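You operate a simulated robot arm through the tools that you are given. There is no shell and no other tool. Be economical: measure what you need, move in short steps, check, and stop when the job is done.

You run a simulated robot arm. Do the job below in one go: nothing can be reset, and whatever is moved stays where it is left.

Task
Clamp the red board in the board holder and solder its pad.
Fine: knob tight, feed once, heat till the joint shines, stand the iron, then station and fan off.

Only the result counts: the job must be done as asked and must still hold three seconds after the hand-in. Knocking over, shifting, dropping, spilling or breaking anything else fails it.

Robot
A 7-joint arm with a two-finger parallel gripper, fixed in place. Base frame: the origin is at the foot of the arm, x ahead of it, y to its left, z up; the work surface is at about z = 790. Units: mm, rad, N and s.
With the tool pointing down near the work surface it reaches from about 300 to 700 mm from the base axis. Its first joint turns from -1.152 to 1.152 rad. Payload 1.57 kg.
The tool frame sits at the grasp point between the pads (the TCP): z along the fingers, y along the line on which they close. The tips reach 30 mm beyond it. Largest opening 110 mm; finger width 24, thickness 12; the body of the gripper, 48 by 112 mm, starts 78 mm behind the TCP.
Orientation is told as [roll, pitch, yaw] about the base's x, y, z axes, in that order, counted from this pose: with the fingers straight down and closing along the base's y, the tool's x points along the base's -x, its y along +y and its z along -z.

Tools
- The arm moves only by the tool move_arm. Its argument "deltas" is a list of rows, each a list of 7 numbers: the shift along the base's x, y, z in mm, then the turn, a rotation vector about the base's x, y, z in rad, then the opening, from 0 (shut) to 1 (fully open). In form: [[x, y, z, ax, ay, az, grip], ...]. A call has 1 to 10 rows; each row shifts and turns the commanded pose from where the row before left it. Rows are played at 5 a second. More than 50 mm and 0.15 rad between two rows, or a gripper value outside its range, and nothing of the call is played. A pose out of reach is approached as far as the arm can. The call stops where the force on the tool passes 40 N (or 10 N more than at its start, if that is more) or the arm is blocked; 0.2 s more then pass. The fingers move at their own pace (about 108 mm/s each) and stop on an object; they squeeze with about 31 N. The grip force told is the motor's: it shows also when the fingers shut on nothing. Time passes only in rows, and 0.2 s behind the last, so rows that do not move let the fingers close. The reply holds the time, the measured pose of the TCP, the force on the tool along the base axes, the opening and the grip force, in the units named above and with some noise.
- Cameras (640 x 400 px; columns grow to the right, rows downward): "scene" is fixed at [173.2, -401.8, 1399]; the picture's right is [0.67, -0.74, 0.00], its down [-0.46, -0.41, -0.79] and it looks along [0.59, 0.53, -0.62] (base axes); focal length 220 px, centre (320, 200). "wrist" rides on the gripper at [70, 16, -141] in the tool frame; the picture's right is [-0.23, 0.97, 0.00], its down [-0.85, -0.20, -0.48] and it looks along [-0.47, -0.11, 0.88] (tool axes); focal length 222 px, centre (320, 200). There is no depth. A picture from a camera that has moved, and an enlarged one, comes with that camera's place and axes in the base frame and with its lens.
- snapshot(camera): a new picture of that camera. No time passes.
- close_up(camera, box): a new picture of the part [left, top, right, bottom] of that camera's present view, enlarged. No time passes.
- hand_in(): hands the job in; it is judged then, once.

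Go step by step. Nothing tells you positions but the pictures and the camera data: compare them with the known pose of the tool, close in by small moves and look again before you grip or let go. The budget is 120 turns and 76 pictures, counting those below and the enlarged ones. Unless the task says otherwise, let go and move clear before handing in, and close with one line.

The tools are called after "Emit:" by a JSON object that holds its "api" and its "payload". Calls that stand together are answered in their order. move_arm: Moves the arm, as the interface text tells. Its arguments: {"type":"object","properties":{"deltas":{"type":"array"}},"required":["deltas"]} The other tools are called the same way: snapshot (camera) takes a picture; close_up (camera, box) takes an enlarged picture of a part of a camera's view; hand_in () hands the job in.

At the start:

```text
time_s: 0.0
tool_pos: [409.5, 121.7, 1272.2]
ee_rot: [-0.001, 0.0, -0.001]
force: [0.9, 0.3, 1.1]
grip_width: 110.0
grip_force: 0.0
```

scene: 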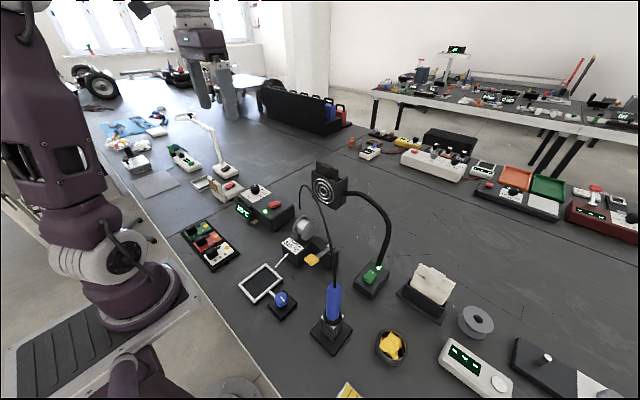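
wrist: 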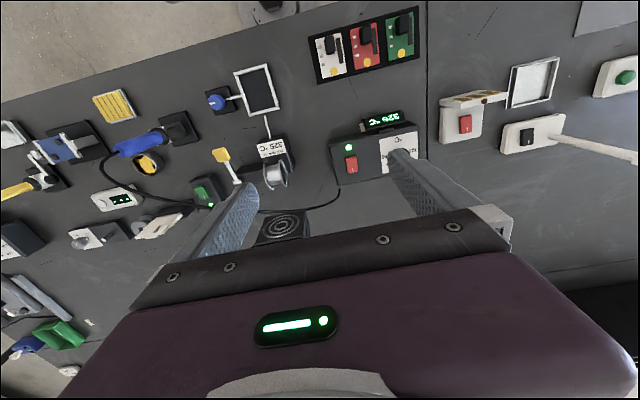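

I see a bench with three boards in a tray, a frame-like board holder with a blue knob, a feeder with a yellow lever, an iron in its stand, a station with a red switch and a fan with a green switch. I'll enlarge these first.

Emit:
{"api": "close_up", "payload": {"camera": "scene", "box": [160, 160, 320, 260]}}

Emit:
{"api": "close_up", "payload": {"camera": "scene", "box": [220, 220, 420, 345]}}

Emit:
{"api": "close_up", "payload": {"camera": "wrist", "box": [200, 0, 440, 150]}}

Emit:
{"api": "close_up", "payload": {"camera": "wrist", "box": [80, 60, 320, 210]}}

```text
4.00 times, centred on (240, 210) of scene
camera zoom: at [173.2, -401.8, 1399.0], right [0.67, -0.74, 0.0], down [-0.46, -0.41, -0.79], along [0.59, 0.53, -0.62], focal length 880 px, centre (640, 160)
```

zoom: 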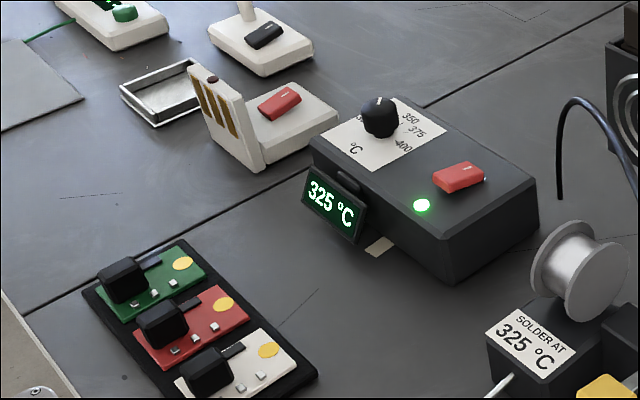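

```text
3.20 times, centred on (320, 282) of scene
camera zoom: at [173.2, -401.8, 1399.0], right [0.67, -0.74, 0.0], down [-0.46, -0.41, -0.79], along [0.59, 0.53, -0.62], focal length 704 px, centre (320, -64)
```

zoom: 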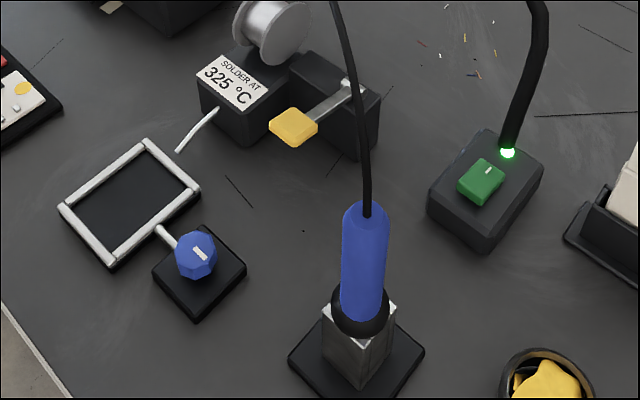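

```text
2.67 times, centred on (320, 75) of wrist
camera zoom: at [339.5, 138.2, 1413.5], right [0.23, 0.97, 0.0], down [0.85, -0.2, 0.48], along [0.47, -0.11, -0.88], focal length 592 px, centre (320, 533)
```

zoom: 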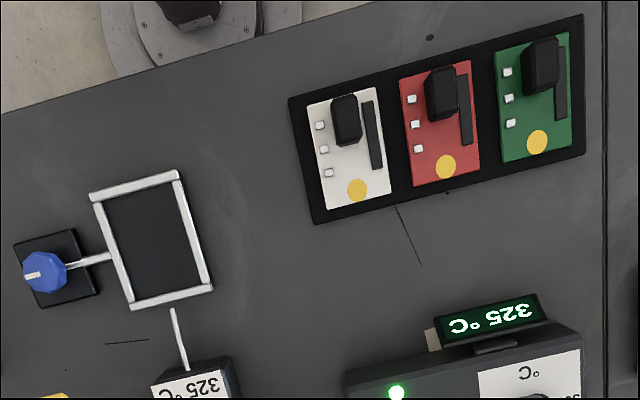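

```text
2.67 times, centred on (200, 135) of wrist
camera zoom: at [339.5, 138.2, 1413.5], right [0.23, 0.97, 0.0], down [0.85, -0.2, 0.48], along [0.47, -0.11, -0.88], focal length 592 px, centre (640, 373)
```

zoom: 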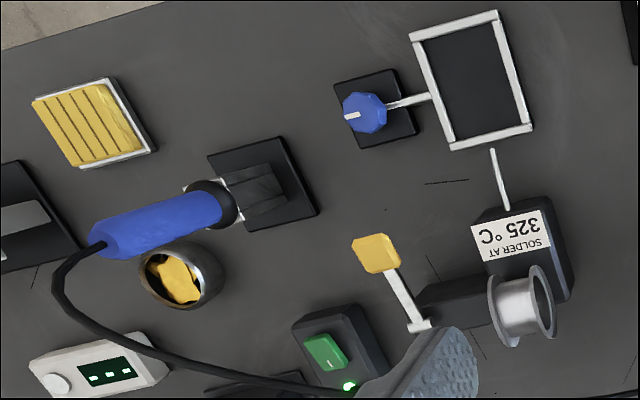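

The red board is at about (307, 251), with its long side along x, its black block on the near end and its pad on the far end. The holder centre is at about (333, -20) and the iron at about (365, -267). The station shows 325 °C, which matches the label. I'll move above the red board and look.

Emit:
{"api": "move_arm", "payload": {"deltas": [[-18, 18.4, -40, 0, 0, 0, 1], [-18, 18.4, -40, 0, 0, 0, 1], [-18, 18.4, -40, 0, 0, 0, 1], [-18, 18.4, -40, 0, 0, 0, 1], [-18, 18.4, -40, 0, 0, 0, 1], [-18, 18.4, -40, 0, 0, 0, 1], [-18, 18.4, -40, 0, 0, 0, 1]]}}

Emit:
{"api": "snapshot", "payload": {"camera": "wrist"}}

Emit:
{"api": "close_up", "payload": {"camera": "scene", "box": [168, 210, 248, 260]}}

```text
time_s: 1.6
tool_pos: [281.9, 250.3, 992.5]
ee_rot: [0.0, 0.0, -0.001]
force: [0.9, 1.2, 0.1]
grip_width: 109.8
grip_force: 0.0
```

```text
69 pictures are left
camera wrist: at [213.3, 267.6, 1133.2], right [0.23, 0.97, 0.0], down [0.85, -0.2, 0.48], along [0.47, -0.11, -0.88], focal length 222 px, centre (320, 200)
```

wrist: 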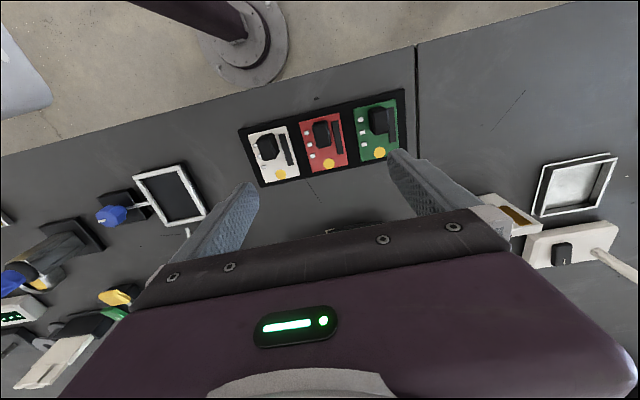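

```text
8.00 times, centred on (208, 235) of scene
camera zoom: at [173.1, -401.8, 1399.0], right [0.67, -0.74, 0.0], down [-0.46, -0.41, -0.79], along [0.59, 0.53, -0.62], focal length 1760 px, centre (1216, -80)
```

zoom: 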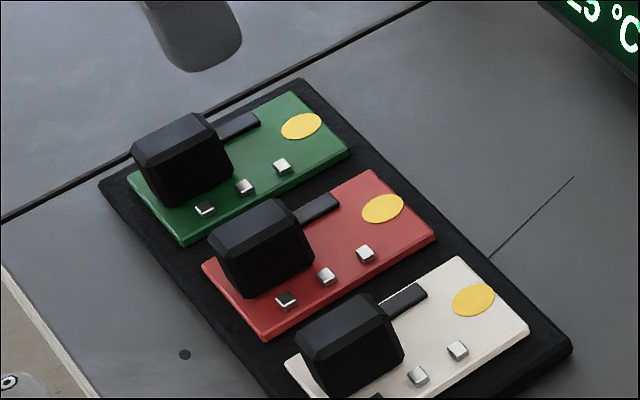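

The block on the red board makes a good handle. I'll enlarge it to measure its position.

Emit:
{"api": "close_up", "payload": {"camera": "wrist", "box": [240, 80, 400, 180]}}

```text
4.00 times, centred on (320, 130) of wrist
camera zoom: at [213.3, 267.6, 1133.2], right [0.23, 0.97, 0.0], down [0.85, -0.2, 0.48], along [0.47, -0.11, -0.88], focal length 888 px, centre (320, 480)
```

zoom: 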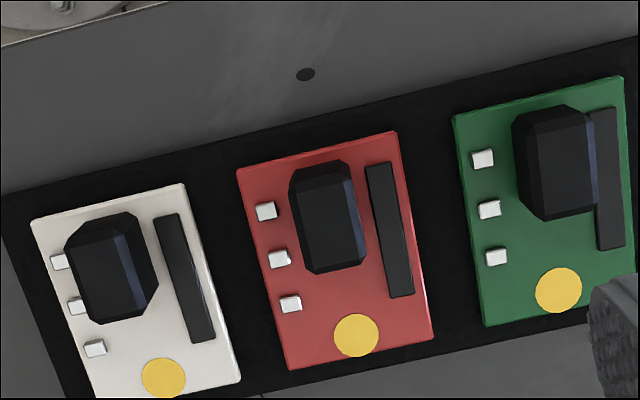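

The red block is at about (282, 254) and the board centre at about (301, 254). I'll narrow the opening and come down above it.

Emit:
{"api": "move_arm", "payload": {"deltas": [[0, 4, -30, 0, 0, 0, 0.5], [0, 0, -40, 0, 0, 0, 0.5], [0, 0, -40, 0, 0, 0, 0.5], [0, 0, 0, 0, 0, 0, 0.5]]}}

Emit:
{"api": "close_up", "payload": {"camera": "wrist", "box": [200, 60, 440, 210]}}

Emit:
{"api": "close_up", "payload": {"camera": "scene", "box": [168, 190, 264, 250]}}

```text
time_s: 2.6
tool_pos: [282.1, 253.7, 881.0]
ee_rot: [0.0, 0.001, -0.001]
force: [0.8, -0.3, 0.9]
grip_width: 55.0
grip_force: 0.1
```

```text
2.67 times, centred on (320, 135) of wrist
camera zoom: at [212.3, 270.0, 1022.6], right [0.23, 0.97, 0.0], down [0.85, -0.2, 0.48], along [0.47, -0.11, -0.88], focal length 592 px, centre (320, 373)
```

zoom: 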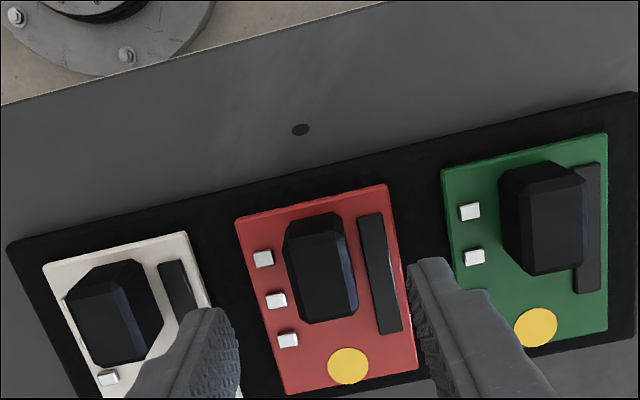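

```text
6.67 times, centred on (216, 220) of scene
camera zoom: at [173.2, -401.8, 1399.0], right [0.67, -0.74, 0.0], down [-0.46, -0.41, -0.79], along [0.59, 0.53, -0.62], focal length 1466 px, centre (1013, 67)
```

zoom: 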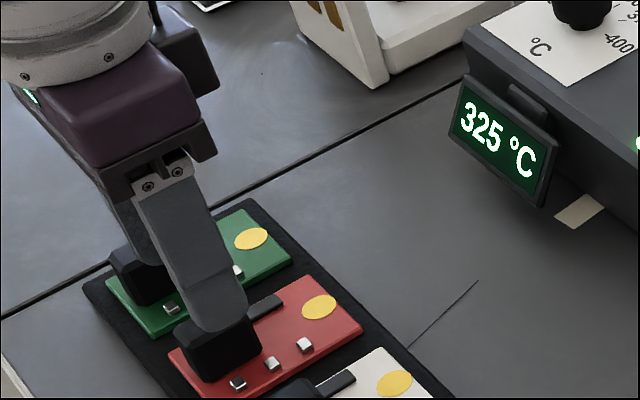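

The fingers straddle the block. I'll shift a little toward it, descend and grip.

Emit:
{"api": "move_arm", "payload": {"deltas": [[-4, 1.3, -20, 0, 0, 0, 0.5], [0, 0, -20, 0, 0, 0, 0.5], [0, 0, 0, 0, 0, 0, 0.5]]}}

Emit:
{"api": "close_up", "payload": {"camera": "wrist", "box": [200, 60, 440, 210]}}

Emit:
{"api": "close_up", "payload": {"camera": "scene", "box": [168, 210, 248, 260]}}

```text
time_s: 3.4
tool_pos: [278.4, 254.9, 863.3]
ee_rot: [-0.001, 0.004, -0.001]
force: [0.5, 0.1, 0.4]
grip_width: 55.0
grip_force: 0.1
out of reach, approached as far as the arm can: row 2
```

```text
2.67 times, centred on (320, 135) of wrist
camera zoom: at [209.9, 271.0, 1004.0], right [0.23, 0.97, 0.0], down [0.86, -0.2, 0.47], along [0.46, -0.11, -0.88], focal length 592 px, centre (320, 373)
```

zoom: 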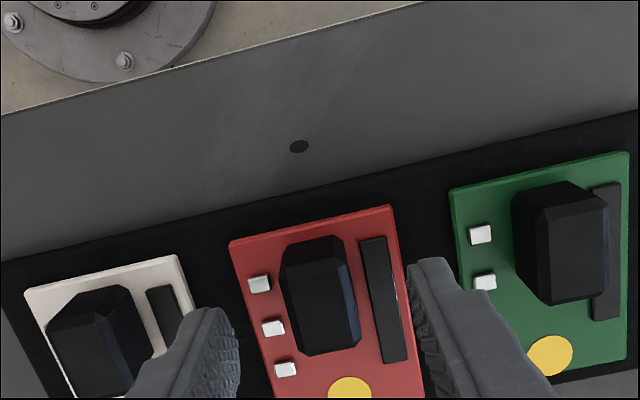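

```text
8.00 times, centred on (208, 235) of scene
camera zoom: at [173.2, -401.8, 1399.0], right [0.67, -0.74, 0.0], down [-0.46, -0.41, -0.79], along [0.59, 0.53, -0.62], focal length 1760 px, centre (1216, -80)
```

zoom: 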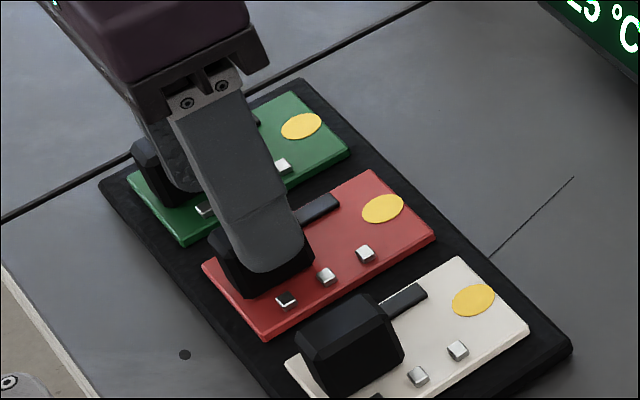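

At this radius the arm can't go lower with the tool straight down. Tilting about y keeps the finger faces parallel to the block, so I'll try a small pitch.

Emit:
{"api": "move_arm", "payload": {"deltas": [[0, 0, 10, 0, 0.1, 0, 0.5], [0, 0, 0, 0, 0.05, 0, 0.5], [0, 0, 0, 0, 0, 0, 0.5]]}}

```text
time_s: 4.2
tool_pos: [278.3, 256.0, 871.8]
ee_rot: [0.0, 0.15, 0.0]
force: [-0.4, -0.7, 0.4]
grip_width: 54.9
grip_force: 0.0
```

The tilt took, so I'll descend again.

Emit:
{"api": "move_arm", "payload": {"deltas": [[0, -1, -15, 0, 0, 0, 0.5], [0, 0, -15, 0, 0, 0, 0.5], [0, 0, 0, 0, 0, 0, 0.5]]}}

Emit:
{"api": "close_up", "payload": {"camera": "scene", "box": [168, 210, 248, 260]}}

```text
time_s: 5.0
tool_pos: [279.7, 255.7, 843.1]
ee_rot: [-0.001, 0.15, 0.001]
force: [-0.3, 0.4, 0.8]
grip_width: 55.0
grip_force: 0.1
```

```text
8.00 times, centred on (208, 235) of scene
camera zoom: at [173.2, -401.8, 1399.0], right [0.67, -0.74, 0.0], down [-0.46, -0.41, -0.79], along [0.59, 0.53, -0.62], focal length 1760 px, centre (1216, -80)
```

zoom: 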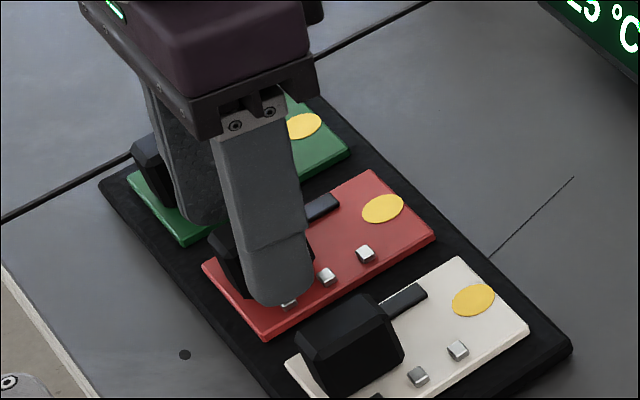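

The tips sit beside the block, above the board, so I'll close.

Emit:
{"api": "move_arm", "payload": {"deltas": [[0, 0, -2, 0, 0, 0, 0.3], [0, 0, 0, 0, 0, 0, 0.05], [0, 0, 0, 0, 0, 0, 0.05], [0, 0, 0, 0, 0, 0, 0.05]]}}

Emit:
{"api": "close_up", "payload": {"camera": "wrist", "box": [200, 60, 440, 210]}}

```text
time_s: 6.0
tool_pos: [278.2, 255.0, 840.2]
ee_rot: [0.002, 0.15, 0.0]
force: [-0.7, 3.1, 5.6]
grip_width: 21.1
grip_force: 31.2
```

```text
2.67 times, centred on (320, 135) of wrist
camera zoom: at [231.8, 270.2, 990.9], right [0.22, 0.97, -0.03], down [0.92, -0.2, 0.35], along [0.33, -0.11, -0.94], focal length 592 px, centre (320, 373)
```

zoom: 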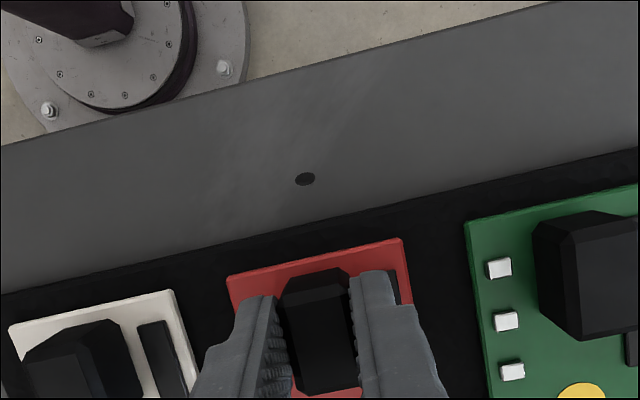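

The block is held at 21 mm wide. I'll lift straight up and check.

Emit:
{"api": "move_arm", "payload": {"deltas": [[0, 0, 10, 0, 0, 0, 0.05], [0, 0, 20, 0, 0, 0, 0.05], [0, 0, 30, 0, 0, 0, 0.05], [0, 0, 40, 0, 0, 0, 0.05]]}}

Emit:
{"api": "close_up", "payload": {"camera": "scene", "box": [152, 150, 280, 230]}}

```text
time_s: 7.0
tool_pos: [281.6, 255.1, 941.1]
ee_rot: [-0.003, 0.151, -0.003]
force: [0.0, -0.1, 0.4]
grip_width: 5.5
grip_force: 0.1
```

```text
5.00 times, centred on (216, 190) of scene
camera zoom: at [173.2, -401.8, 1399.0], right [0.67, -0.74, 0.0], down [-0.46, -0.41, -0.79], along [0.59, 0.53, -0.62], focal length 1100 px, centre (840, 250)
```

zoom: 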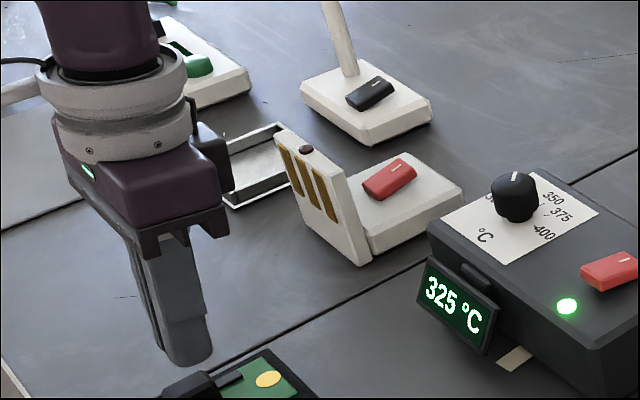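

It slipped out, probably because the fingers held only the bevelled top. I'll look at the board.

Emit:
{"api": "close_up", "payload": {"camera": "scene", "box": [168, 210, 248, 260]}}

Emit:
{"api": "close_up", "payload": {"camera": "wrist", "box": [200, 60, 440, 210]}}

```text
8.00 times, centred on (208, 235) of scene
camera zoom: at [173.2, -401.8, 1399.0], right [0.67, -0.74, 0.0], down [-0.46, -0.41, -0.79], along [0.59, 0.53, -0.62], focal length 1760 px, centre (1216, -80)
```

zoom: 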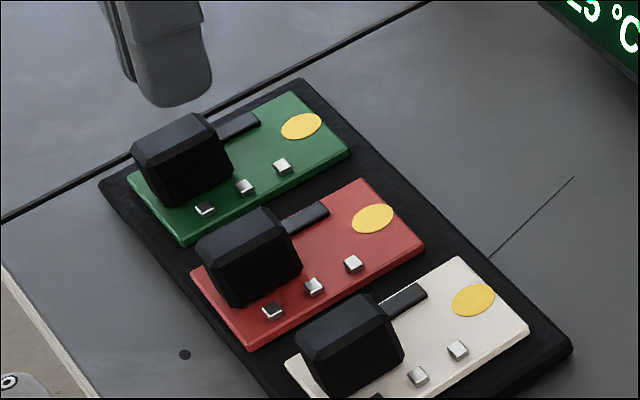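

```text
2.67 times, centred on (320, 135) of wrist
camera zoom: at [233.8, 270.5, 1090.9], right [0.23, 0.97, -0.03], down [0.92, -0.2, 0.34], along [0.33, -0.11, -0.94], focal length 592 px, centre (320, 373)
```

zoom: 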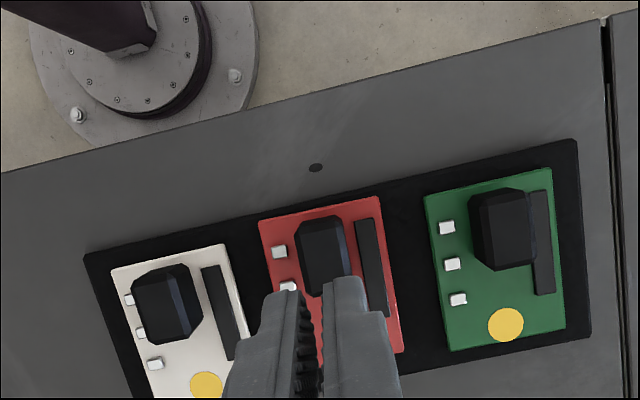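

The board has moved back about 8 mm, and its block is now near (270, 254). I'll go back with slightly more tilt and grip deeper.

Emit:
{"api": "move_arm", "payload": {"deltas": [[-3, -1, -20, 0, 0.05, 0, 0.4], [-3, 0, -30, 0, 0.02, 0, 0.45], [0, 0, -20, 0, 0, 0, 0.45], [0, 0, 0, 0, 0, 0, 0.45]]}}

Emit:
{"api": "close_up", "payload": {"camera": "wrist", "box": [240, 90, 400, 190]}}

```text
time_s: 8.0
tool_pos: [273.7, 254.9, 869.6]
ee_rot: [0.002, 0.22, 0.0]
force: [0.1, -0.1, 1.8]
grip_width: 49.6
grip_force: 0.0
```

```text
4.00 times, centred on (320, 140) of wrist
camera zoom: at [237.5, 270.3, 1022.9], right [0.22, 0.97, -0.05], down [0.94, -0.2, 0.28], along [0.26, -0.11, -0.96], focal length 888 px, centre (320, 440)
```

zoom: 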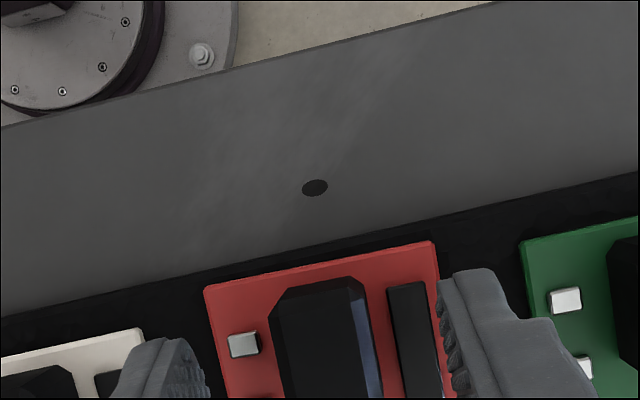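

The block is about 27 mm wide at its body, so the 21 mm grip was on the bevel. I'll descend in small steps and watch the force.

Emit:
{"api": "move_arm", "payload": {"deltas": [[0, 0, -15, 0, 0, 0, 0.45], [0, 0, -15, 0, 0, 0, 0.45], [0, 0, -3, 0, 0, 0, 0.45], [0, 0, 0, 0, 0, 0, 0.45]]}}

```text
time_s: 9.0
tool_pos: [272.7, 253.0, 836.7]
ee_rot: [-0.001, 0.219, -0.001]
force: [0.2, 0.0, 0.6]
grip_width: 49.6
grip_force: 0.1
```

Emit:
{"api": "move_arm", "payload": {"deltas": [[0, 0, -2, 0, 0, 0, 0.45], [0, 0, -2, 0, 0, 0, 0.45], [0, 0, 0, 0, 0, 0, 0.45]]}}

Emit:
{"api": "close_up", "payload": {"camera": "scene", "box": [168, 210, 248, 260]}}

```text
time_s: 9.8
tool_pos: [273.0, 253.1, 832.5]
ee_rot: [0.0, 0.219, 0.0]
force: [0.2, 0.8, 0.5]
grip_width: 49.4
grip_force: 0.0
```

```text
8.00 times, centred on (208, 235) of scene
camera zoom: at [173.2, -401.8, 1399.0], right [0.67, -0.74, 0.0], down [-0.46, -0.41, -0.79], along [0.59, 0.53, -0.62], focal length 1760 px, centre (1216, -80)
```

zoom: 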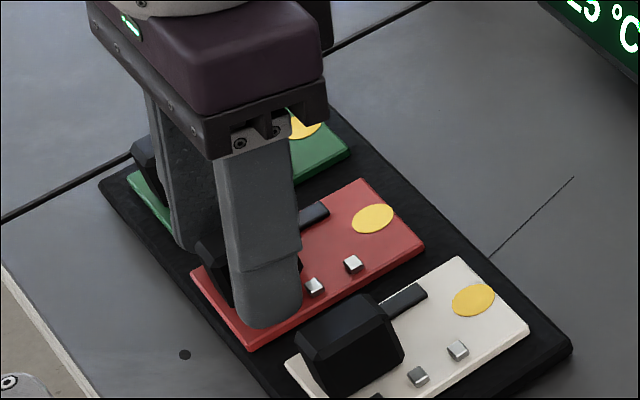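

Small chips lie beside the block, so I'll raise 3 mm before closing.

Emit:
{"api": "move_arm", "payload": {"deltas": [[0, 0, 3, 0, 0, 0, 0.45], [0, 0, 0, 0, 0, 0, 0.1], [0, 0, 0, 0, 0, 0, 0.1], [0, 0, 0, 0, 0, 0, 0.1]]}}

Emit:
{"api": "close_up", "payload": {"camera": "scene", "box": [168, 210, 248, 260]}}

```text
time_s: 10.8
tool_pos: [272.9, 253.4, 834.9]
ee_rot: [0.0, 0.22, 0.0]
force: [0.6, -0.4, 1.8]
grip_width: 21.2
grip_force: 30.9
```

```text
8.00 times, centred on (208, 235) of scene
camera zoom: at [173.2, -401.8, 1399.0], right [0.67, -0.74, 0.0], down [-0.46, -0.41, -0.79], along [0.59, 0.53, -0.62], focal length 1760 px, centre (1216, -80)
```

zoom: 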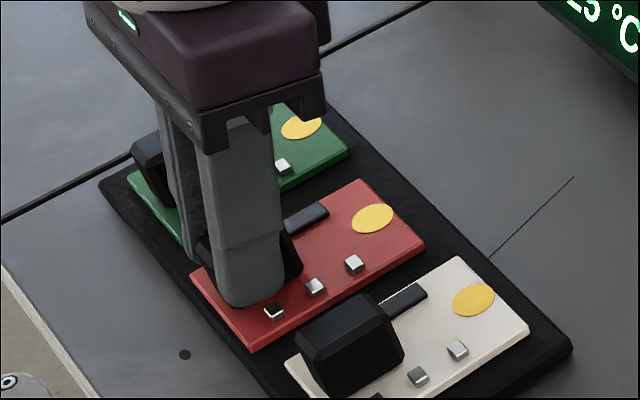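

The width reads 21 mm again, so that is the block's true width. I'll lift very gently and watch the width.

Emit:
{"api": "move_arm", "payload": {"deltas": [[0, 0, 0, 0, 0, 0, 0], [0, 0, 2, 0, 0, 0, 0], [0, 0, 2, 0, 0, 0, 0], [0, 0, 2, 0, 0, 0, 0], [0, 0, 2, 0, 0, 0, 0]]}}

Emit:
{"api": "close_up", "payload": {"camera": "scene", "box": [168, 210, 248, 260]}}

```text
time_s: 12.0
tool_pos: [271.9, 254.0, 843.9]
ee_rot: [-0.001, 0.22, 0.0]
force: [-0.5, 0.2, 0.2]
grip_width: 21.0
grip_force: 30.9
```

```text
8.00 times, centred on (208, 235) of scene
camera zoom: at [173.2, -401.8, 1399.0], right [0.67, -0.74, 0.0], down [-0.46, -0.41, -0.79], along [0.59, 0.53, -0.62], focal length 1760 px, centre (1216, -80)
```

zoom: 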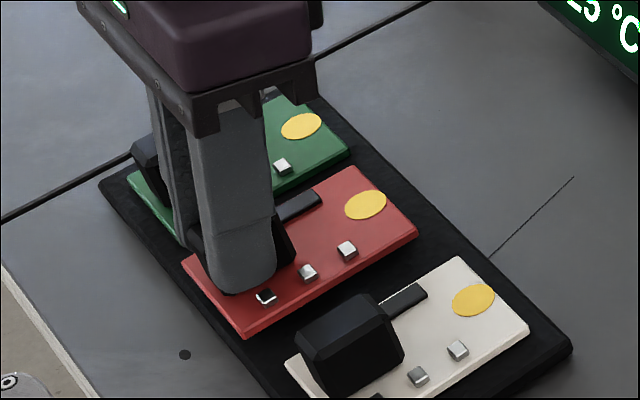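

The board is lifting with the gripper. I'll keep going slowly.

Emit:
{"api": "move_arm", "payload": {"deltas": [[0, 0, 3, 0, 0, 0, 0], [0, 0, 5, 0, 0, 0, 0], [0, 0, 7, 0, 0, 0, 0], [0, 0, 9, 0, 0, 0, 0], [0, 0, 10, 0, 0, 0, 0], [0, 0, 10, 0, 0, 0, 0], [0, 0, 10, 0, 0, 0, 0], [0, 0, 8, 0, 0, 0, 0], [0, 0, 4, 0, 0, 0, 0]]}}

Emit:
{"api": "snapshot", "payload": {"camera": "scene"}}

```text
time_s: 14.0
tool_pos: [272.9, 254.5, 910.2]
ee_rot: [-0.001, 0.22, -0.002]
force: [-0.1, 0.0, -0.4]
grip_width: 21.1
grip_force: 30.8
```

```text
53 pictures are left
```

scene: 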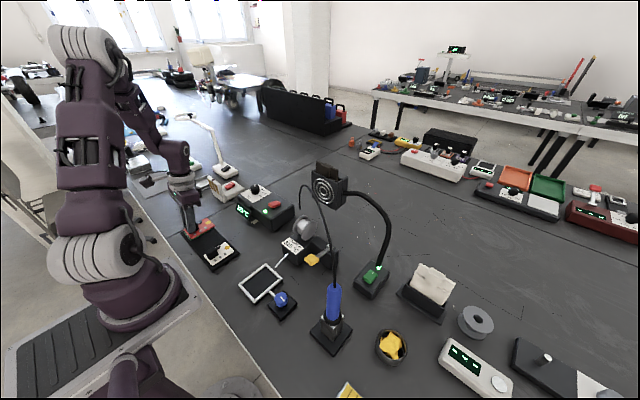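

The board is held level at this pitch. I'll carry it slowly toward the holder.

Emit:
{"api": "move_arm", "payload": {"deltas": [[1, -6, 2, 0, 0, 0, 0], [2, -12, 2, 0, 0, 0, 0], [2, -16, 2, 0, 0, 0, 0], [2, -18, 2, 0, 0, 0, 0], [3, -18, 2, 0, 0, 0, 0], [3, -18, 0, 0, 0, 0, 0], [3, -18, 0, 0, 0, 0, 0], [3, -16, 0, 0, 0, 0, 0], [2, -12, 0, 0, 0, 0, 0], [1, -6, 0, 0, 0, 0, 0]]}}

Emit:
{"api": "move_arm", "payload": {"deltas": [[1, -6, 0, 0, 0, 0, 0], [2, -12, 0, 0, 0, 0, 0], [2, -16, 0, 0, 0, 0, 0], [2, -18, 0, 0, 0, 0, 0], [2, -18, 0, 0, 0, 0, 0], [2, -18, 0, 0, 0, 0, 0], [2, -16, 0, 0, 0, 0, 0], [2, -14, 0, 0, 0, 0, 0], [1, -10, 0, 0, 0, 0, 0], [1, -6, 0, 0, 0, 0, 0]]}}

Emit:
{"api": "snapshot", "payload": {"camera": "wrist"}}

Emit:
{"api": "close_up", "payload": {"camera": "scene", "box": [210, 220, 338, 300]}}

```text
time_s: 16.2
tool_pos: [294.2, 112.3, 919.6]
ee_rot: [0.001, 0.219, 0.0]
force: [0.4, -0.1, -0.5]
grip_width: 20.9
grip_force: 31.3
```

```text
time_s: 18.4
tool_pos: [312.8, -19.4, 919.8]
ee_rot: [0.0, 0.221, 0.001]
force: [-0.1, 0.6, 0.3]
grip_width: 21.2
grip_force: 31.2
```

```text
52 pictures are left
camera wrist: at [275.5, -4.4, 1072.9], right [0.22, 0.97, -0.05], down [0.94, -0.2, 0.28], along [0.26, -0.11, -0.96], focal length 222 px, centre (320, 200)
```

wrist: 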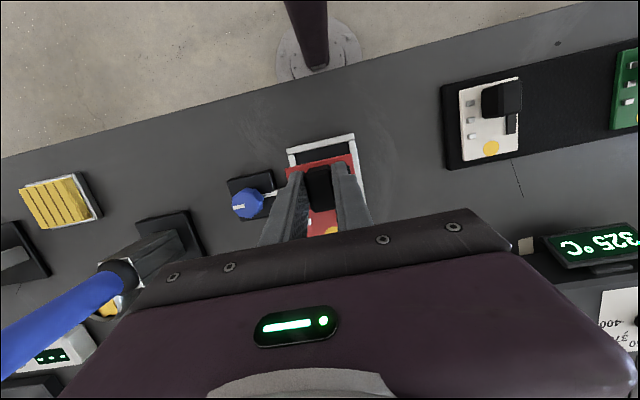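

```text
5.00 times, centred on (274, 260) of scene
camera zoom: at [173.2, -401.8, 1399.0], right [0.67, -0.74, 0.0], down [-0.46, -0.41, -0.79], along [0.59, 0.53, -0.62], focal length 1100 px, centre (550, -100)
```

zoom: 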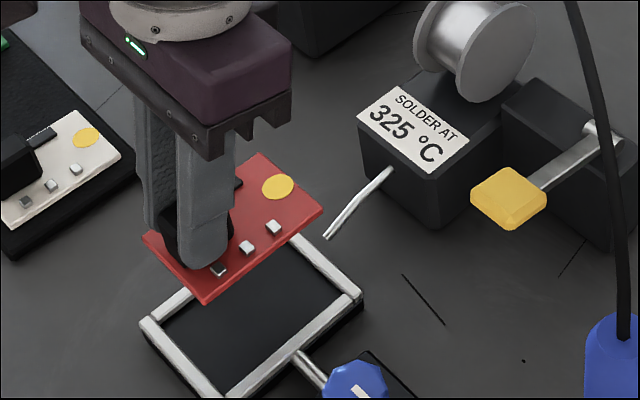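

The board is above the holder, so I'll enlarge the wrist view to align it.

Emit:
{"api": "close_up", "payload": {"camera": "wrist", "box": [240, 120, 400, 220]}}

```text
4.00 times, centred on (320, 170) of wrist
camera zoom: at [275.5, -4.4, 1072.9], right [0.22, 0.97, -0.05], down [0.94, -0.2, 0.28], along [0.26, -0.11, -0.96], focal length 888 px, centre (320, 320)
```

zoom: 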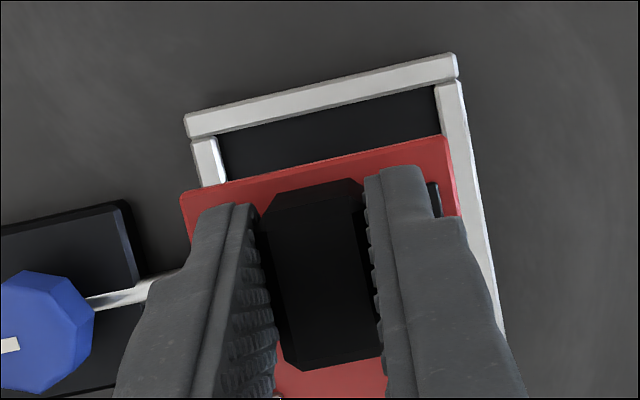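

The board needs to move about 4 mm back in x, and y and yaw are fine. I'll descend slowly to just above the holder.

Emit:
{"api": "move_arm", "payload": {"deltas": [[-2, 0, -4, 0, 0, 0, 0], [-2.3, 0, -8, 0, 0, 0, 0], [0, 0, -10, 0, 0, 0, 0], [0, 0, -10, 0, 0, 0, 0], [0, 0, -10, 0, 0, 0, 0], [0, 0, -8, 0, 0, 0, 0], [0, 0, -6, 0, 0, 0, 0], [0, 0, -3, 0, 0, 0, 0], [0, 0, 0, 0, 0, 0, 0]]}}

Emit:
{"api": "close_up", "payload": {"camera": "wrist", "box": [240, 120, 400, 220]}}

Emit:
{"api": "close_up", "payload": {"camera": "scene", "box": [226, 240, 306, 290]}}

```text
time_s: 20.4
tool_pos: [306.7, -19.9, 860.6]
ee_rot: [0.0, 0.221, 0.001]
force: [0.7, 0.4, -0.6]
grip_width: 21.4
grip_force: 30.5
```

```text
4.00 times, centred on (320, 170) of wrist
camera zoom: at [270.4, -3.8, 1014.7], right [0.22, 0.97, -0.05], down [0.94, -0.2, 0.28], along [0.26, -0.11, -0.96], focal length 888 px, centre (320, 320)
```

zoom: 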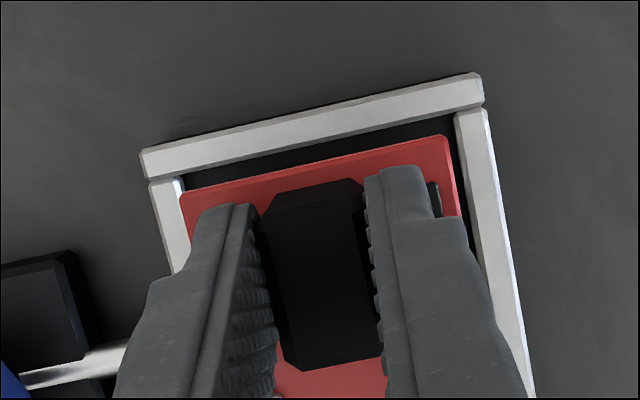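

```text
8.00 times, centred on (266, 265) of scene
camera zoom: at [173.2, -401.8, 1399.0], right [0.67, -0.74, 0.0], down [-0.46, -0.41, -0.79], along [0.59, 0.53, -0.62], focal length 1760 px, centre (752, -320)
```

zoom: 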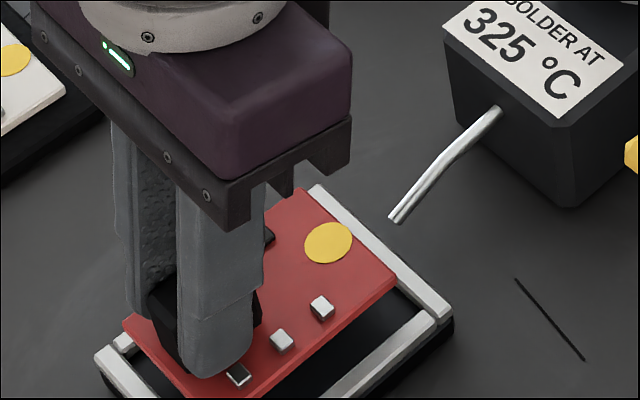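

I'll correct by +2.5 mm in x and +1.5 mm in y, then continue down in fine steps.

Emit:
{"api": "move_arm", "payload": {"deltas": [[2.5, 1.5, 0, 0, 0, 0, 0], [0, 0, -4, 0, 0, 0, 0], [0, 0, -4, 0, 0, 0, 0], [0, 0, -4, 0, 0, 0, 0], [0, 0, -4, 0, 0, 0, 0], [0, 0, -2, 0, 0, 0, 0], [0, 0, 0, 0, 0, 0, 0]]}}

Emit:
{"api": "close_up", "payload": {"camera": "scene", "box": [226, 240, 306, 290]}}

Emit:
{"api": "close_up", "payload": {"camera": "wrist", "box": [240, 120, 400, 220]}}

```text
time_s: 22.0
tool_pos: [310.8, -19.4, 843.2]
ee_rot: [-0.001, 0.22, -0.001]
force: [-0.8, 0.3, -0.8]
grip_width: 20.9
grip_force: 31.3
```

```text
8.00 times, centred on (266, 265) of scene
camera zoom: at [173.2, -401.8, 1399.0], right [0.67, -0.74, 0.0], down [-0.46, -0.41, -0.79], along [0.59, 0.53, -0.62], focal length 1760 px, centre (752, -320)
```

zoom: 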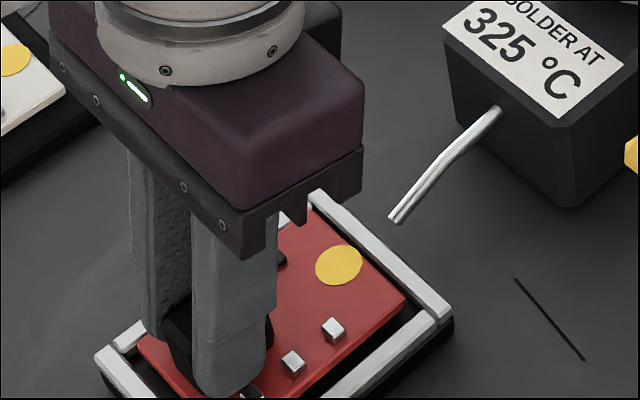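

```text
4.00 times, centred on (320, 170) of wrist
camera zoom: at [272.8, -2.8, 996.4], right [0.22, 0.97, -0.05], down [0.94, -0.2, 0.28], along [0.26, -0.11, -0.96], focal length 888 px, centre (320, 320)
```

zoom: 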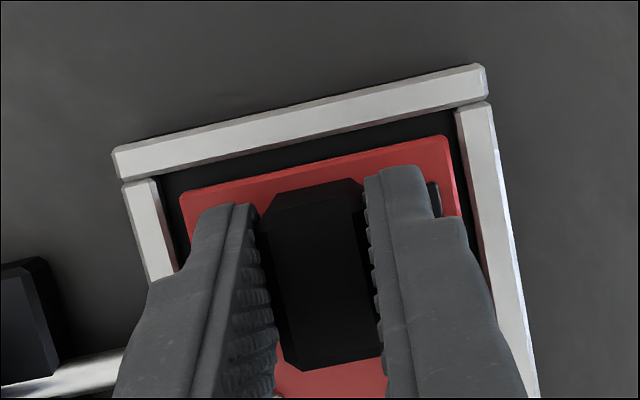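

The gaps look balanced, so I'll move back 1 mm in x and set it down gently while watching the force.

Emit:
{"api": "move_arm", "payload": {"deltas": [[-1.2, -0.3, 0, 0, 0, 0, 0], [0, 0, -2, 0, 0, 0, 0], [0, 0, -2, 0, 0, 0, 0], [0, 0, -2, 0, 0, 0, 0], [0, 0, 0, 0, 0, 0, 0]]}}

Emit:
{"api": "close_up", "payload": {"camera": "scene", "box": [226, 240, 306, 290]}}

```text
time_s: 23.2
tool_pos: [308.7, -19.1, 838.0]
ee_rot: [0.001, 0.219, 0.001]
force: [0.5, 0.3, 33.9]
grip_width: 21.2
grip_force: 31.2
```

```text
8.00 times, centred on (266, 265) of scene
camera zoom: at [172.8, -401.7, 1399.1], right [0.67, -0.74, 0.0], down [-0.46, -0.41, -0.79], along [0.59, 0.53, -0.62], focal length 1760 px, centre (752, -320)
```

zoom: 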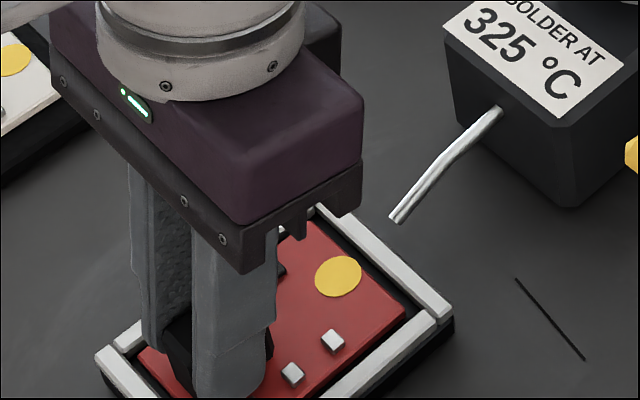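

It has touched down inside the frame. I'll ease off the pressure by 1 mm and look.

Emit:
{"api": "move_arm", "payload": {"deltas": [[0, 0, 1, 0, 0, 0, 0], [0, 0, 0, 0, 0, 0, 0]]}}

Emit:
{"api": "close_up", "payload": {"camera": "wrist", "box": [240, 120, 400, 220]}}

```text
time_s: 23.8
tool_pos: [308.3, -18.9, 838.8]
ee_rot: [0.0, 0.219, 0.001]
force: [0.6, -0.4, -1.7]
grip_width: 20.9
grip_force: 31.1
```

```text
4.00 times, centred on (320, 170) of wrist
camera zoom: at [271.7, -3.2, 991.5], right [0.22, 0.97, -0.05], down [0.94, -0.2, 0.28], along [0.26, -0.11, -0.96], focal length 888 px, centre (320, 320)
```

zoom: 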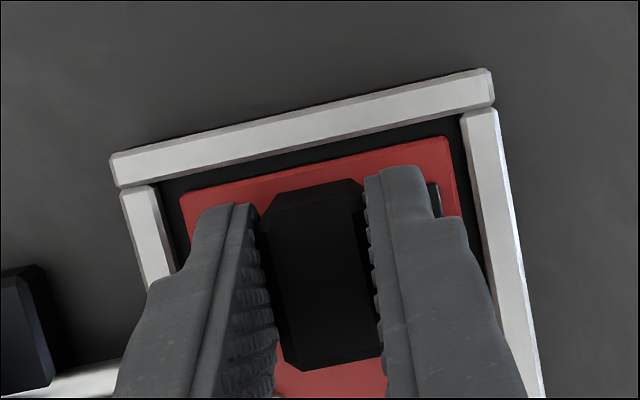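

The board sits inside the rails with clearance on every side. I'll release and rise.

Emit:
{"api": "move_arm", "payload": {"deltas": [[0, 0, 0, 0, 0, 0, 0.25], [0, 0, 0, 0, 0, 0, 0.3], [0, 0, 5, 0, 0, 0, 0.3], [0, 0, 20, 0, 0, 0, 0.3], [0, 0, 40, 0, 0, 0, 0.3], [0, 0, 40, 0, 0, 0, 0.3], [0, 0, 0, 0, -0.1, 0, 0.3], [0, 0, 0, 0, -0.12, 0, 0.3], [0, 0, 0, 0, 0, 0, 0.3]]}}

Emit:
{"api": "snapshot", "payload": {"camera": "wrist"}}

Emit:
{"api": "close_up", "payload": {"camera": "scene", "box": [226, 250, 306, 300]}}

```text
time_s: 25.8
tool_pos: [308.5, -18.0, 942.3]
ee_rot: [0.0, -0.003, -0.004]
force: [-0.3, 0.3, -0.7]
grip_width: 33.3
grip_force: 0.1
```

```text
43 pictures are left
camera wrist: at [239.7, -2.8, 1084.1], right [0.23, 0.97, 0.0], down [0.85, -0.2, 0.48], along [0.47, -0.11, -0.88], focal length 222 px, centre (320, 200)
```

wrist: 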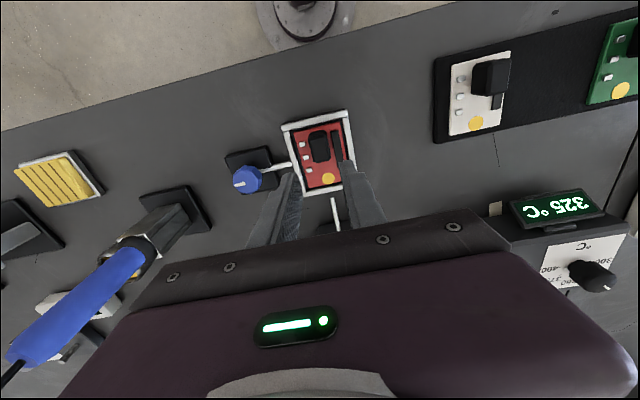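

```text
8.00 times, centred on (266, 275) of scene
camera zoom: at [173.2, -401.8, 1399.0], right [0.67, -0.74, 0.0], down [-0.46, -0.41, -0.79], along [0.59, 0.53, -0.62], focal length 1760 px, centre (752, -400)
```

zoom: 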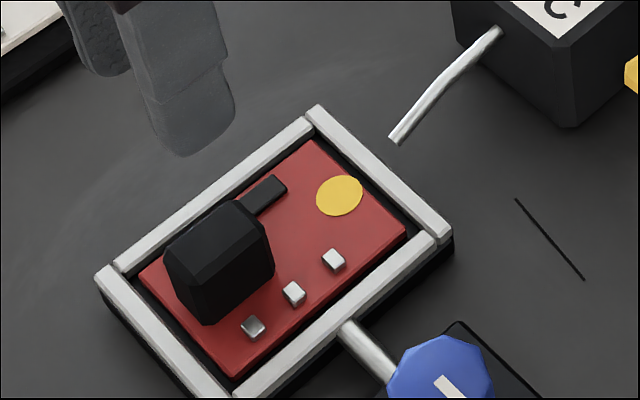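

The board is in the holder. Next is the knob at about (328, -116), so I'll move above it and look.

Emit:
{"api": "move_arm", "payload": {"deltas": [[7, -33, -5, 0, 0, 0, 0.45], [7, -33, -5, 0, 0, 0, 0.5], [6, -32, -10, 0, 0, 0, 0.5], [0, 0, -20, 0, 0, 0, 0.5], [0, 0, 0, 0, 0, 0, 0.5]]}}

Emit:
{"api": "close_up", "payload": {"camera": "wrist", "box": [200, 60, 440, 210]}}

Emit:
{"api": "close_up", "payload": {"camera": "scene", "box": [226, 255, 322, 315]}}

```text
time_s: 27.0
tool_pos: [329.8, -118.0, 902.9]
ee_rot: [-0.001, -0.002, 0.0]
force: [-0.2, -0.9, 0.8]
grip_width: 54.9
grip_force: 0.2
```

```text
2.67 times, centred on (320, 135) of wrist
camera zoom: at [260.0, -102.0, 1044.0], right [0.23, 0.97, 0.0], down [0.85, -0.2, 0.48], along [0.47, -0.11, -0.88], focal length 592 px, centre (320, 373)
```

zoom: 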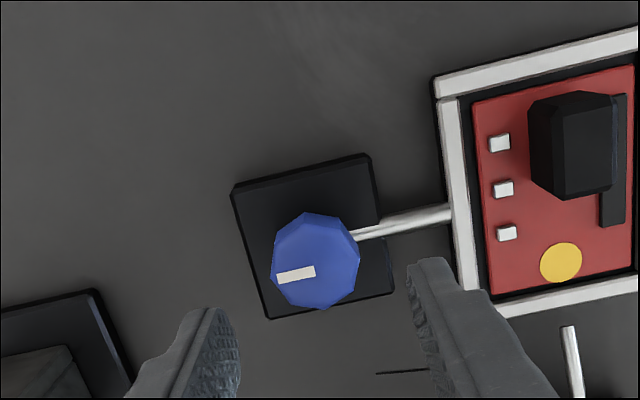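

```text
6.67 times, centred on (274, 285) of scene
camera zoom: at [173.2, -401.8, 1399.0], right [0.67, -0.74, 0.0], down [-0.46, -0.41, -0.79], along [0.59, 0.53, -0.62], focal length 1466 px, centre (627, -367)
```

zoom: 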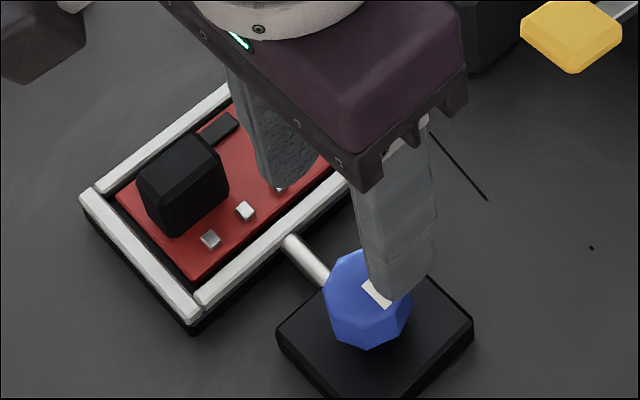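

The knob centre is at about (327.6, -119.7), with its top near z 833 and its mark pointing to -y. I'll descend over it, keeping the tips above the rod, and grip.

Emit:
{"api": "move_arm", "payload": {"deltas": [[-2.2, -1.7, -20, 0, 0, 0, 0.5], [0, 0, -20, 0, 0, 0, 0.5], [0, 0, -12, 0, 0, 0, 0.5], [0, 0, 0, 0, 0, 0, 0.2], [0, 0, 0, 0, 0, 0, 0.1], [0, 0, 0, 0, 0, 0, 0.1], [0, 0, 0, 0, 0, 0, 0.1]]}}

Emit:
{"api": "close_up", "payload": {"camera": "wrist", "box": [200, 60, 440, 210]}}

```text
time_s: 28.6
tool_pos: [326.4, -120.6, 851.1]
ee_rot: [0.0, 0.001, -0.002]
force: [-3.8, -11.6, -9.7]
grip_width: 33.7
grip_force: 40.8
```

```text
2.67 times, centred on (320, 135) of wrist
camera zoom: at [257.4, -104.0, 992.4], right [0.23, 0.97, 0.0], down [0.85, -0.2, 0.48], along [0.47, -0.11, -0.88], focal length 592 px, centre (320, 373)
```

zoom: 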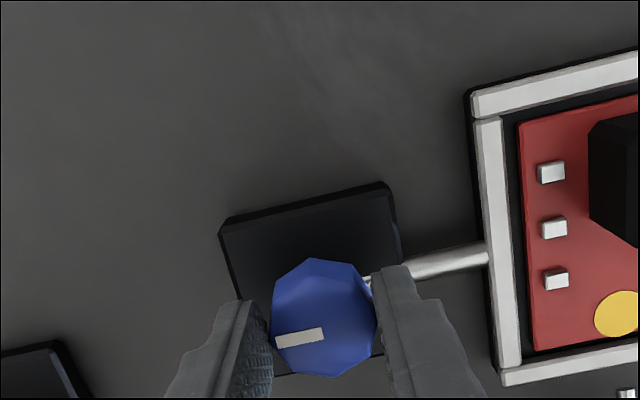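

The knob is gripped at 33.7 mm. I'll turn it clockwise in small steps and watch.

Emit:
{"api": "move_arm", "payload": {"deltas": [[0.5, -0.7, 0, 0, 0, -0.08, 0.1], [0, 0, 0, 0, 0, -0.1, 0.1], [0, 0, 0, 0, 0, -0.1, 0.1], [0, 0, 0, 0, 0, -0.1, 0.1], [0, 0, 0, 0, 0, -0.1, 0.1], [0, 0, 0, 0, 0, 0, 0.1]]}}

Emit:
{"api": "close_up", "payload": {"camera": "wrist", "box": [200, 60, 440, 210]}}

```text
time_s: 30.0
tool_pos: [326.4, -118.6, 851.1]
ee_rot: [0.002, 0.002, -0.479]
force: [4.7, 18.5, -31.7]
grip_width: 33.6
grip_force: 41.1
```

```text
2.67 times, centred on (320, 135) of wrist
camera zoom: at [273.4, -72.7, 992.7], right [0.65, 0.76, 0.0], down [0.67, -0.57, 0.48], along [0.36, -0.31, -0.88], focal length 592 px, centre (320, 373)
```

zoom: 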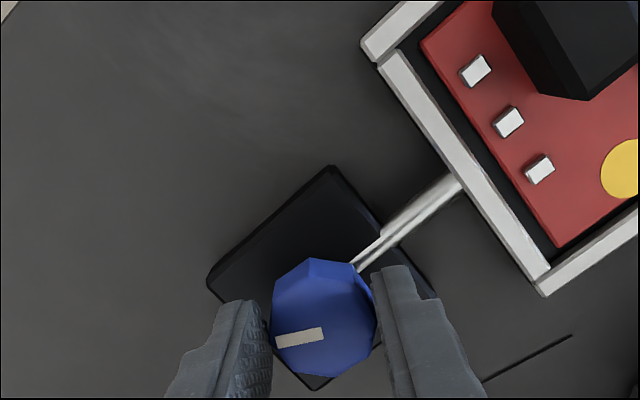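

The knob turns with the gripper, and I feel a downward pull as if it screws in. I'll follow down slightly and keep turning.

Emit:
{"api": "move_arm", "payload": {"deltas": [[0, -1, -1.5, 0, 0, 0, 0.1], [0, 0, 0, 0, 0, 0, 0.1]]}}

```text
time_s: 30.5
tool_pos: [325.5, -118.9, 851.0]
ee_rot: [0.003, 0.002, -0.478]
force: [0.7, 5.8, 9.0]
grip_width: 33.6
grip_force: 41.0
stopped in row 2: the force on the tool passed its limit (the readings are from after the stop); the commanded pose is now the measured one
```

Emit:
{"api": "move_arm", "payload": {"deltas": [[0, 0, 0, 0, 0, -0.1, 0.1], [0, 0, 0, 0, 0, -0.1, 0.1], [0, 0, 0, 0, 0, -0.1, 0.1], [0, 0, 0, 0, 0, -0.1, 0.1], [0, 0, 0, 0, 0, -0.1, 0.1], [0, 0, 0, 0, 0, 0, 0.1]]}}

Emit:
{"api": "close_up", "payload": {"camera": "wrist", "box": [200, 60, 440, 210]}}

```text
time_s: 31.8
tool_pos: [328.0, -117.3, 851.0]
ee_rot: [0.005, 0.005, -0.978]
force: [3.2, 5.2, -3.8]
grip_width: 33.7
grip_force: 41.2
stopped in row 6: the force on the tool passed its limit (the readings are from after the stop); the commanded pose is now the measured one
```

```text
2.67 times, centred on (320, 135) of wrist
camera zoom: at [303.1, -52.0, 992.7], right [0.93, 0.36, 0.0], down [0.31, -0.82, 0.47], along [0.17, -0.44, -0.88], focal length 592 px, centre (320, 373)
```

zoom: 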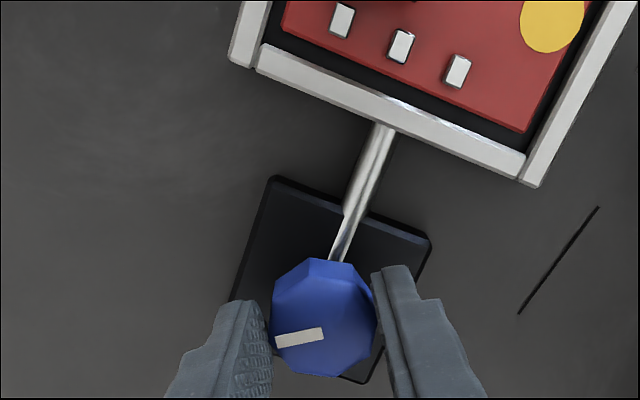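

Emit:
{"api": "move_arm", "payload": {"deltas": [[0, 0, 0, 0, 0, -0.1, 0.1], [0, 0, 0, 0, 0, -0.1, 0.1], [0, 0, 0, 0, 0, -0.1, 0.1], [0, 0, 0, 0, 0, -0.1, 0.1], [0, 0, 0, 0, 0, -0.1, 0.1], [0, 0, 0, 0, 0, 0, 0.1]]}}

Emit:
{"api": "close_up", "payload": {"camera": "wrist", "box": [200, 60, 440, 210]}}

```text
time_s: 33.3
tool_pos: [329.2, -117.6, 850.5]
ee_rot: [0.008, 0.007, -1.475]
force: [5.3, 4.2, -6.8]
grip_width: 33.6
grip_force: 41.5
stopped in row 6: the force on the tool passed its limit (the readings are from after the stop); the commanded pose is now the measured one
```

```text
2.67 times, centred on (320, 135) of wrist
camera zoom: at [338.8, -47.5, 992.9], right [0.99, -0.13, 0.01], down [-0.12, -0.87, 0.47], along [-0.06, -0.47, -0.88], focal length 592 px, centre (320, 373)
```

zoom: 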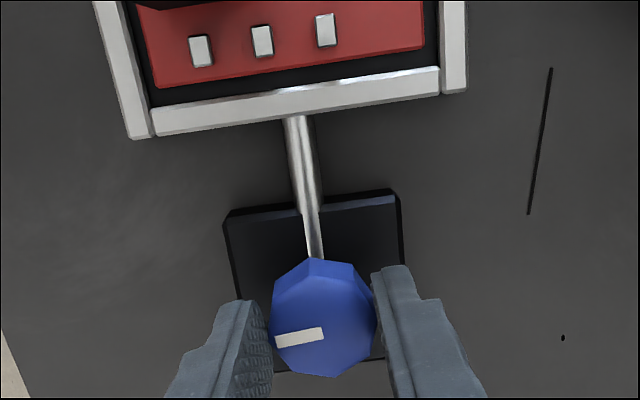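

Emit:
{"api": "move_arm", "payload": {"deltas": [[-0.5, 0, 0.3, 0, 0, -0.1, 0.1], [-0.5, 0, 0, 0, 0, -0.1, 0.1], [0, 0, 0, 0, 0, -0.1, 0.1], [0, 0, 0, 0, 0, -0.1, 0.1], [0, 0, 0, 0, 0, -0.1, 0.1], [0, 0, 0, 0, 0, 0, 0.1]]}}

Emit:
{"api": "snapshot", "payload": {"camera": "wrist"}}

```text
time_s: 34.7
tool_pos: [329.5, -119.0, 851.5]
ee_rot: [0.012, 0.005, -1.979]
force: [36.4, 2.2, 5.3]
grip_width: 33.4
grip_force: 41.4
```

```text
35 pictures are left
camera wrist: at [371.7, -61.2, 993.9], right [0.8, -0.59, 0.01], down [-0.53, -0.71, 0.47], along [-0.27, -0.38, -0.88], focal length 222 px, centre (320, 200)
```

wrist: 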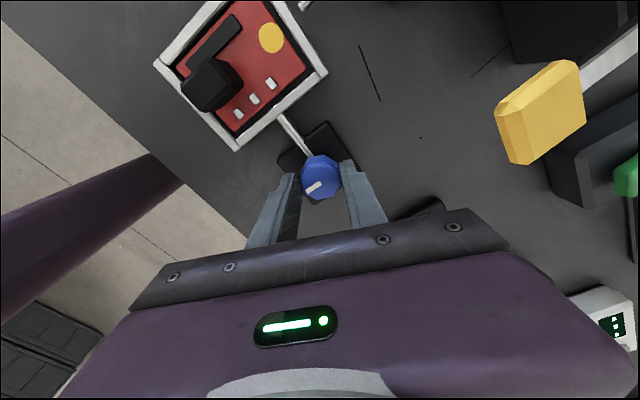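

Emit:
{"api": "move_arm", "payload": {"deltas": [[1.5, 0, 0, 0, 0, -0.08, 0.1], [0, 0, 0, 0, 0, -0.1, 0.1], [0, 0, 0, 0, 0, -0.1, 0.1], [0, 0, 0, 0, 0, -0.1, 0.1], [0, 0, 0, 0, 0, -0.1, 0.1], [0, 0, 0, 0, 0, 0, 0.1]]}}

```text
time_s: 36.1
tool_pos: [330.7, -117.6, 851.9]
ee_rot: [0.011, 0.007, -2.459]
force: [23.3, -16.0, -1.9]
grip_width: 34.7
grip_force: 14.1
```

The grip reading changed, so the knob may have reached its stop. I'll look.

Emit:
{"api": "close_up", "payload": {"camera": "wrist", "box": [200, 60, 440, 210]}}

```text
2.67 times, centred on (320, 135) of wrist
camera zoom: at [394.2, -87.0, 993.5], right [0.44, -0.9, 0.01], down [-0.79, -0.38, 0.47], along [-0.42, -0.21, -0.88], focal length 592 px, centre (320, 373)
```

zoom: 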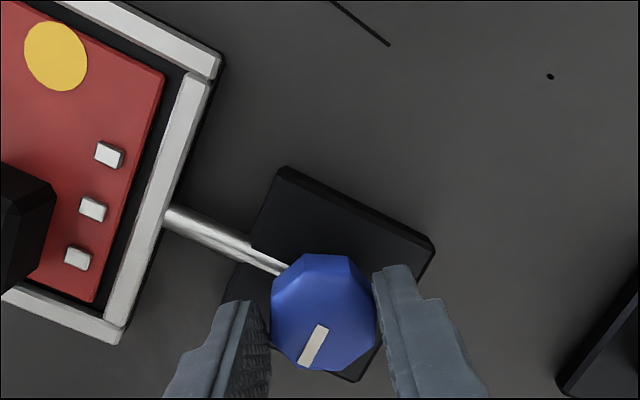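

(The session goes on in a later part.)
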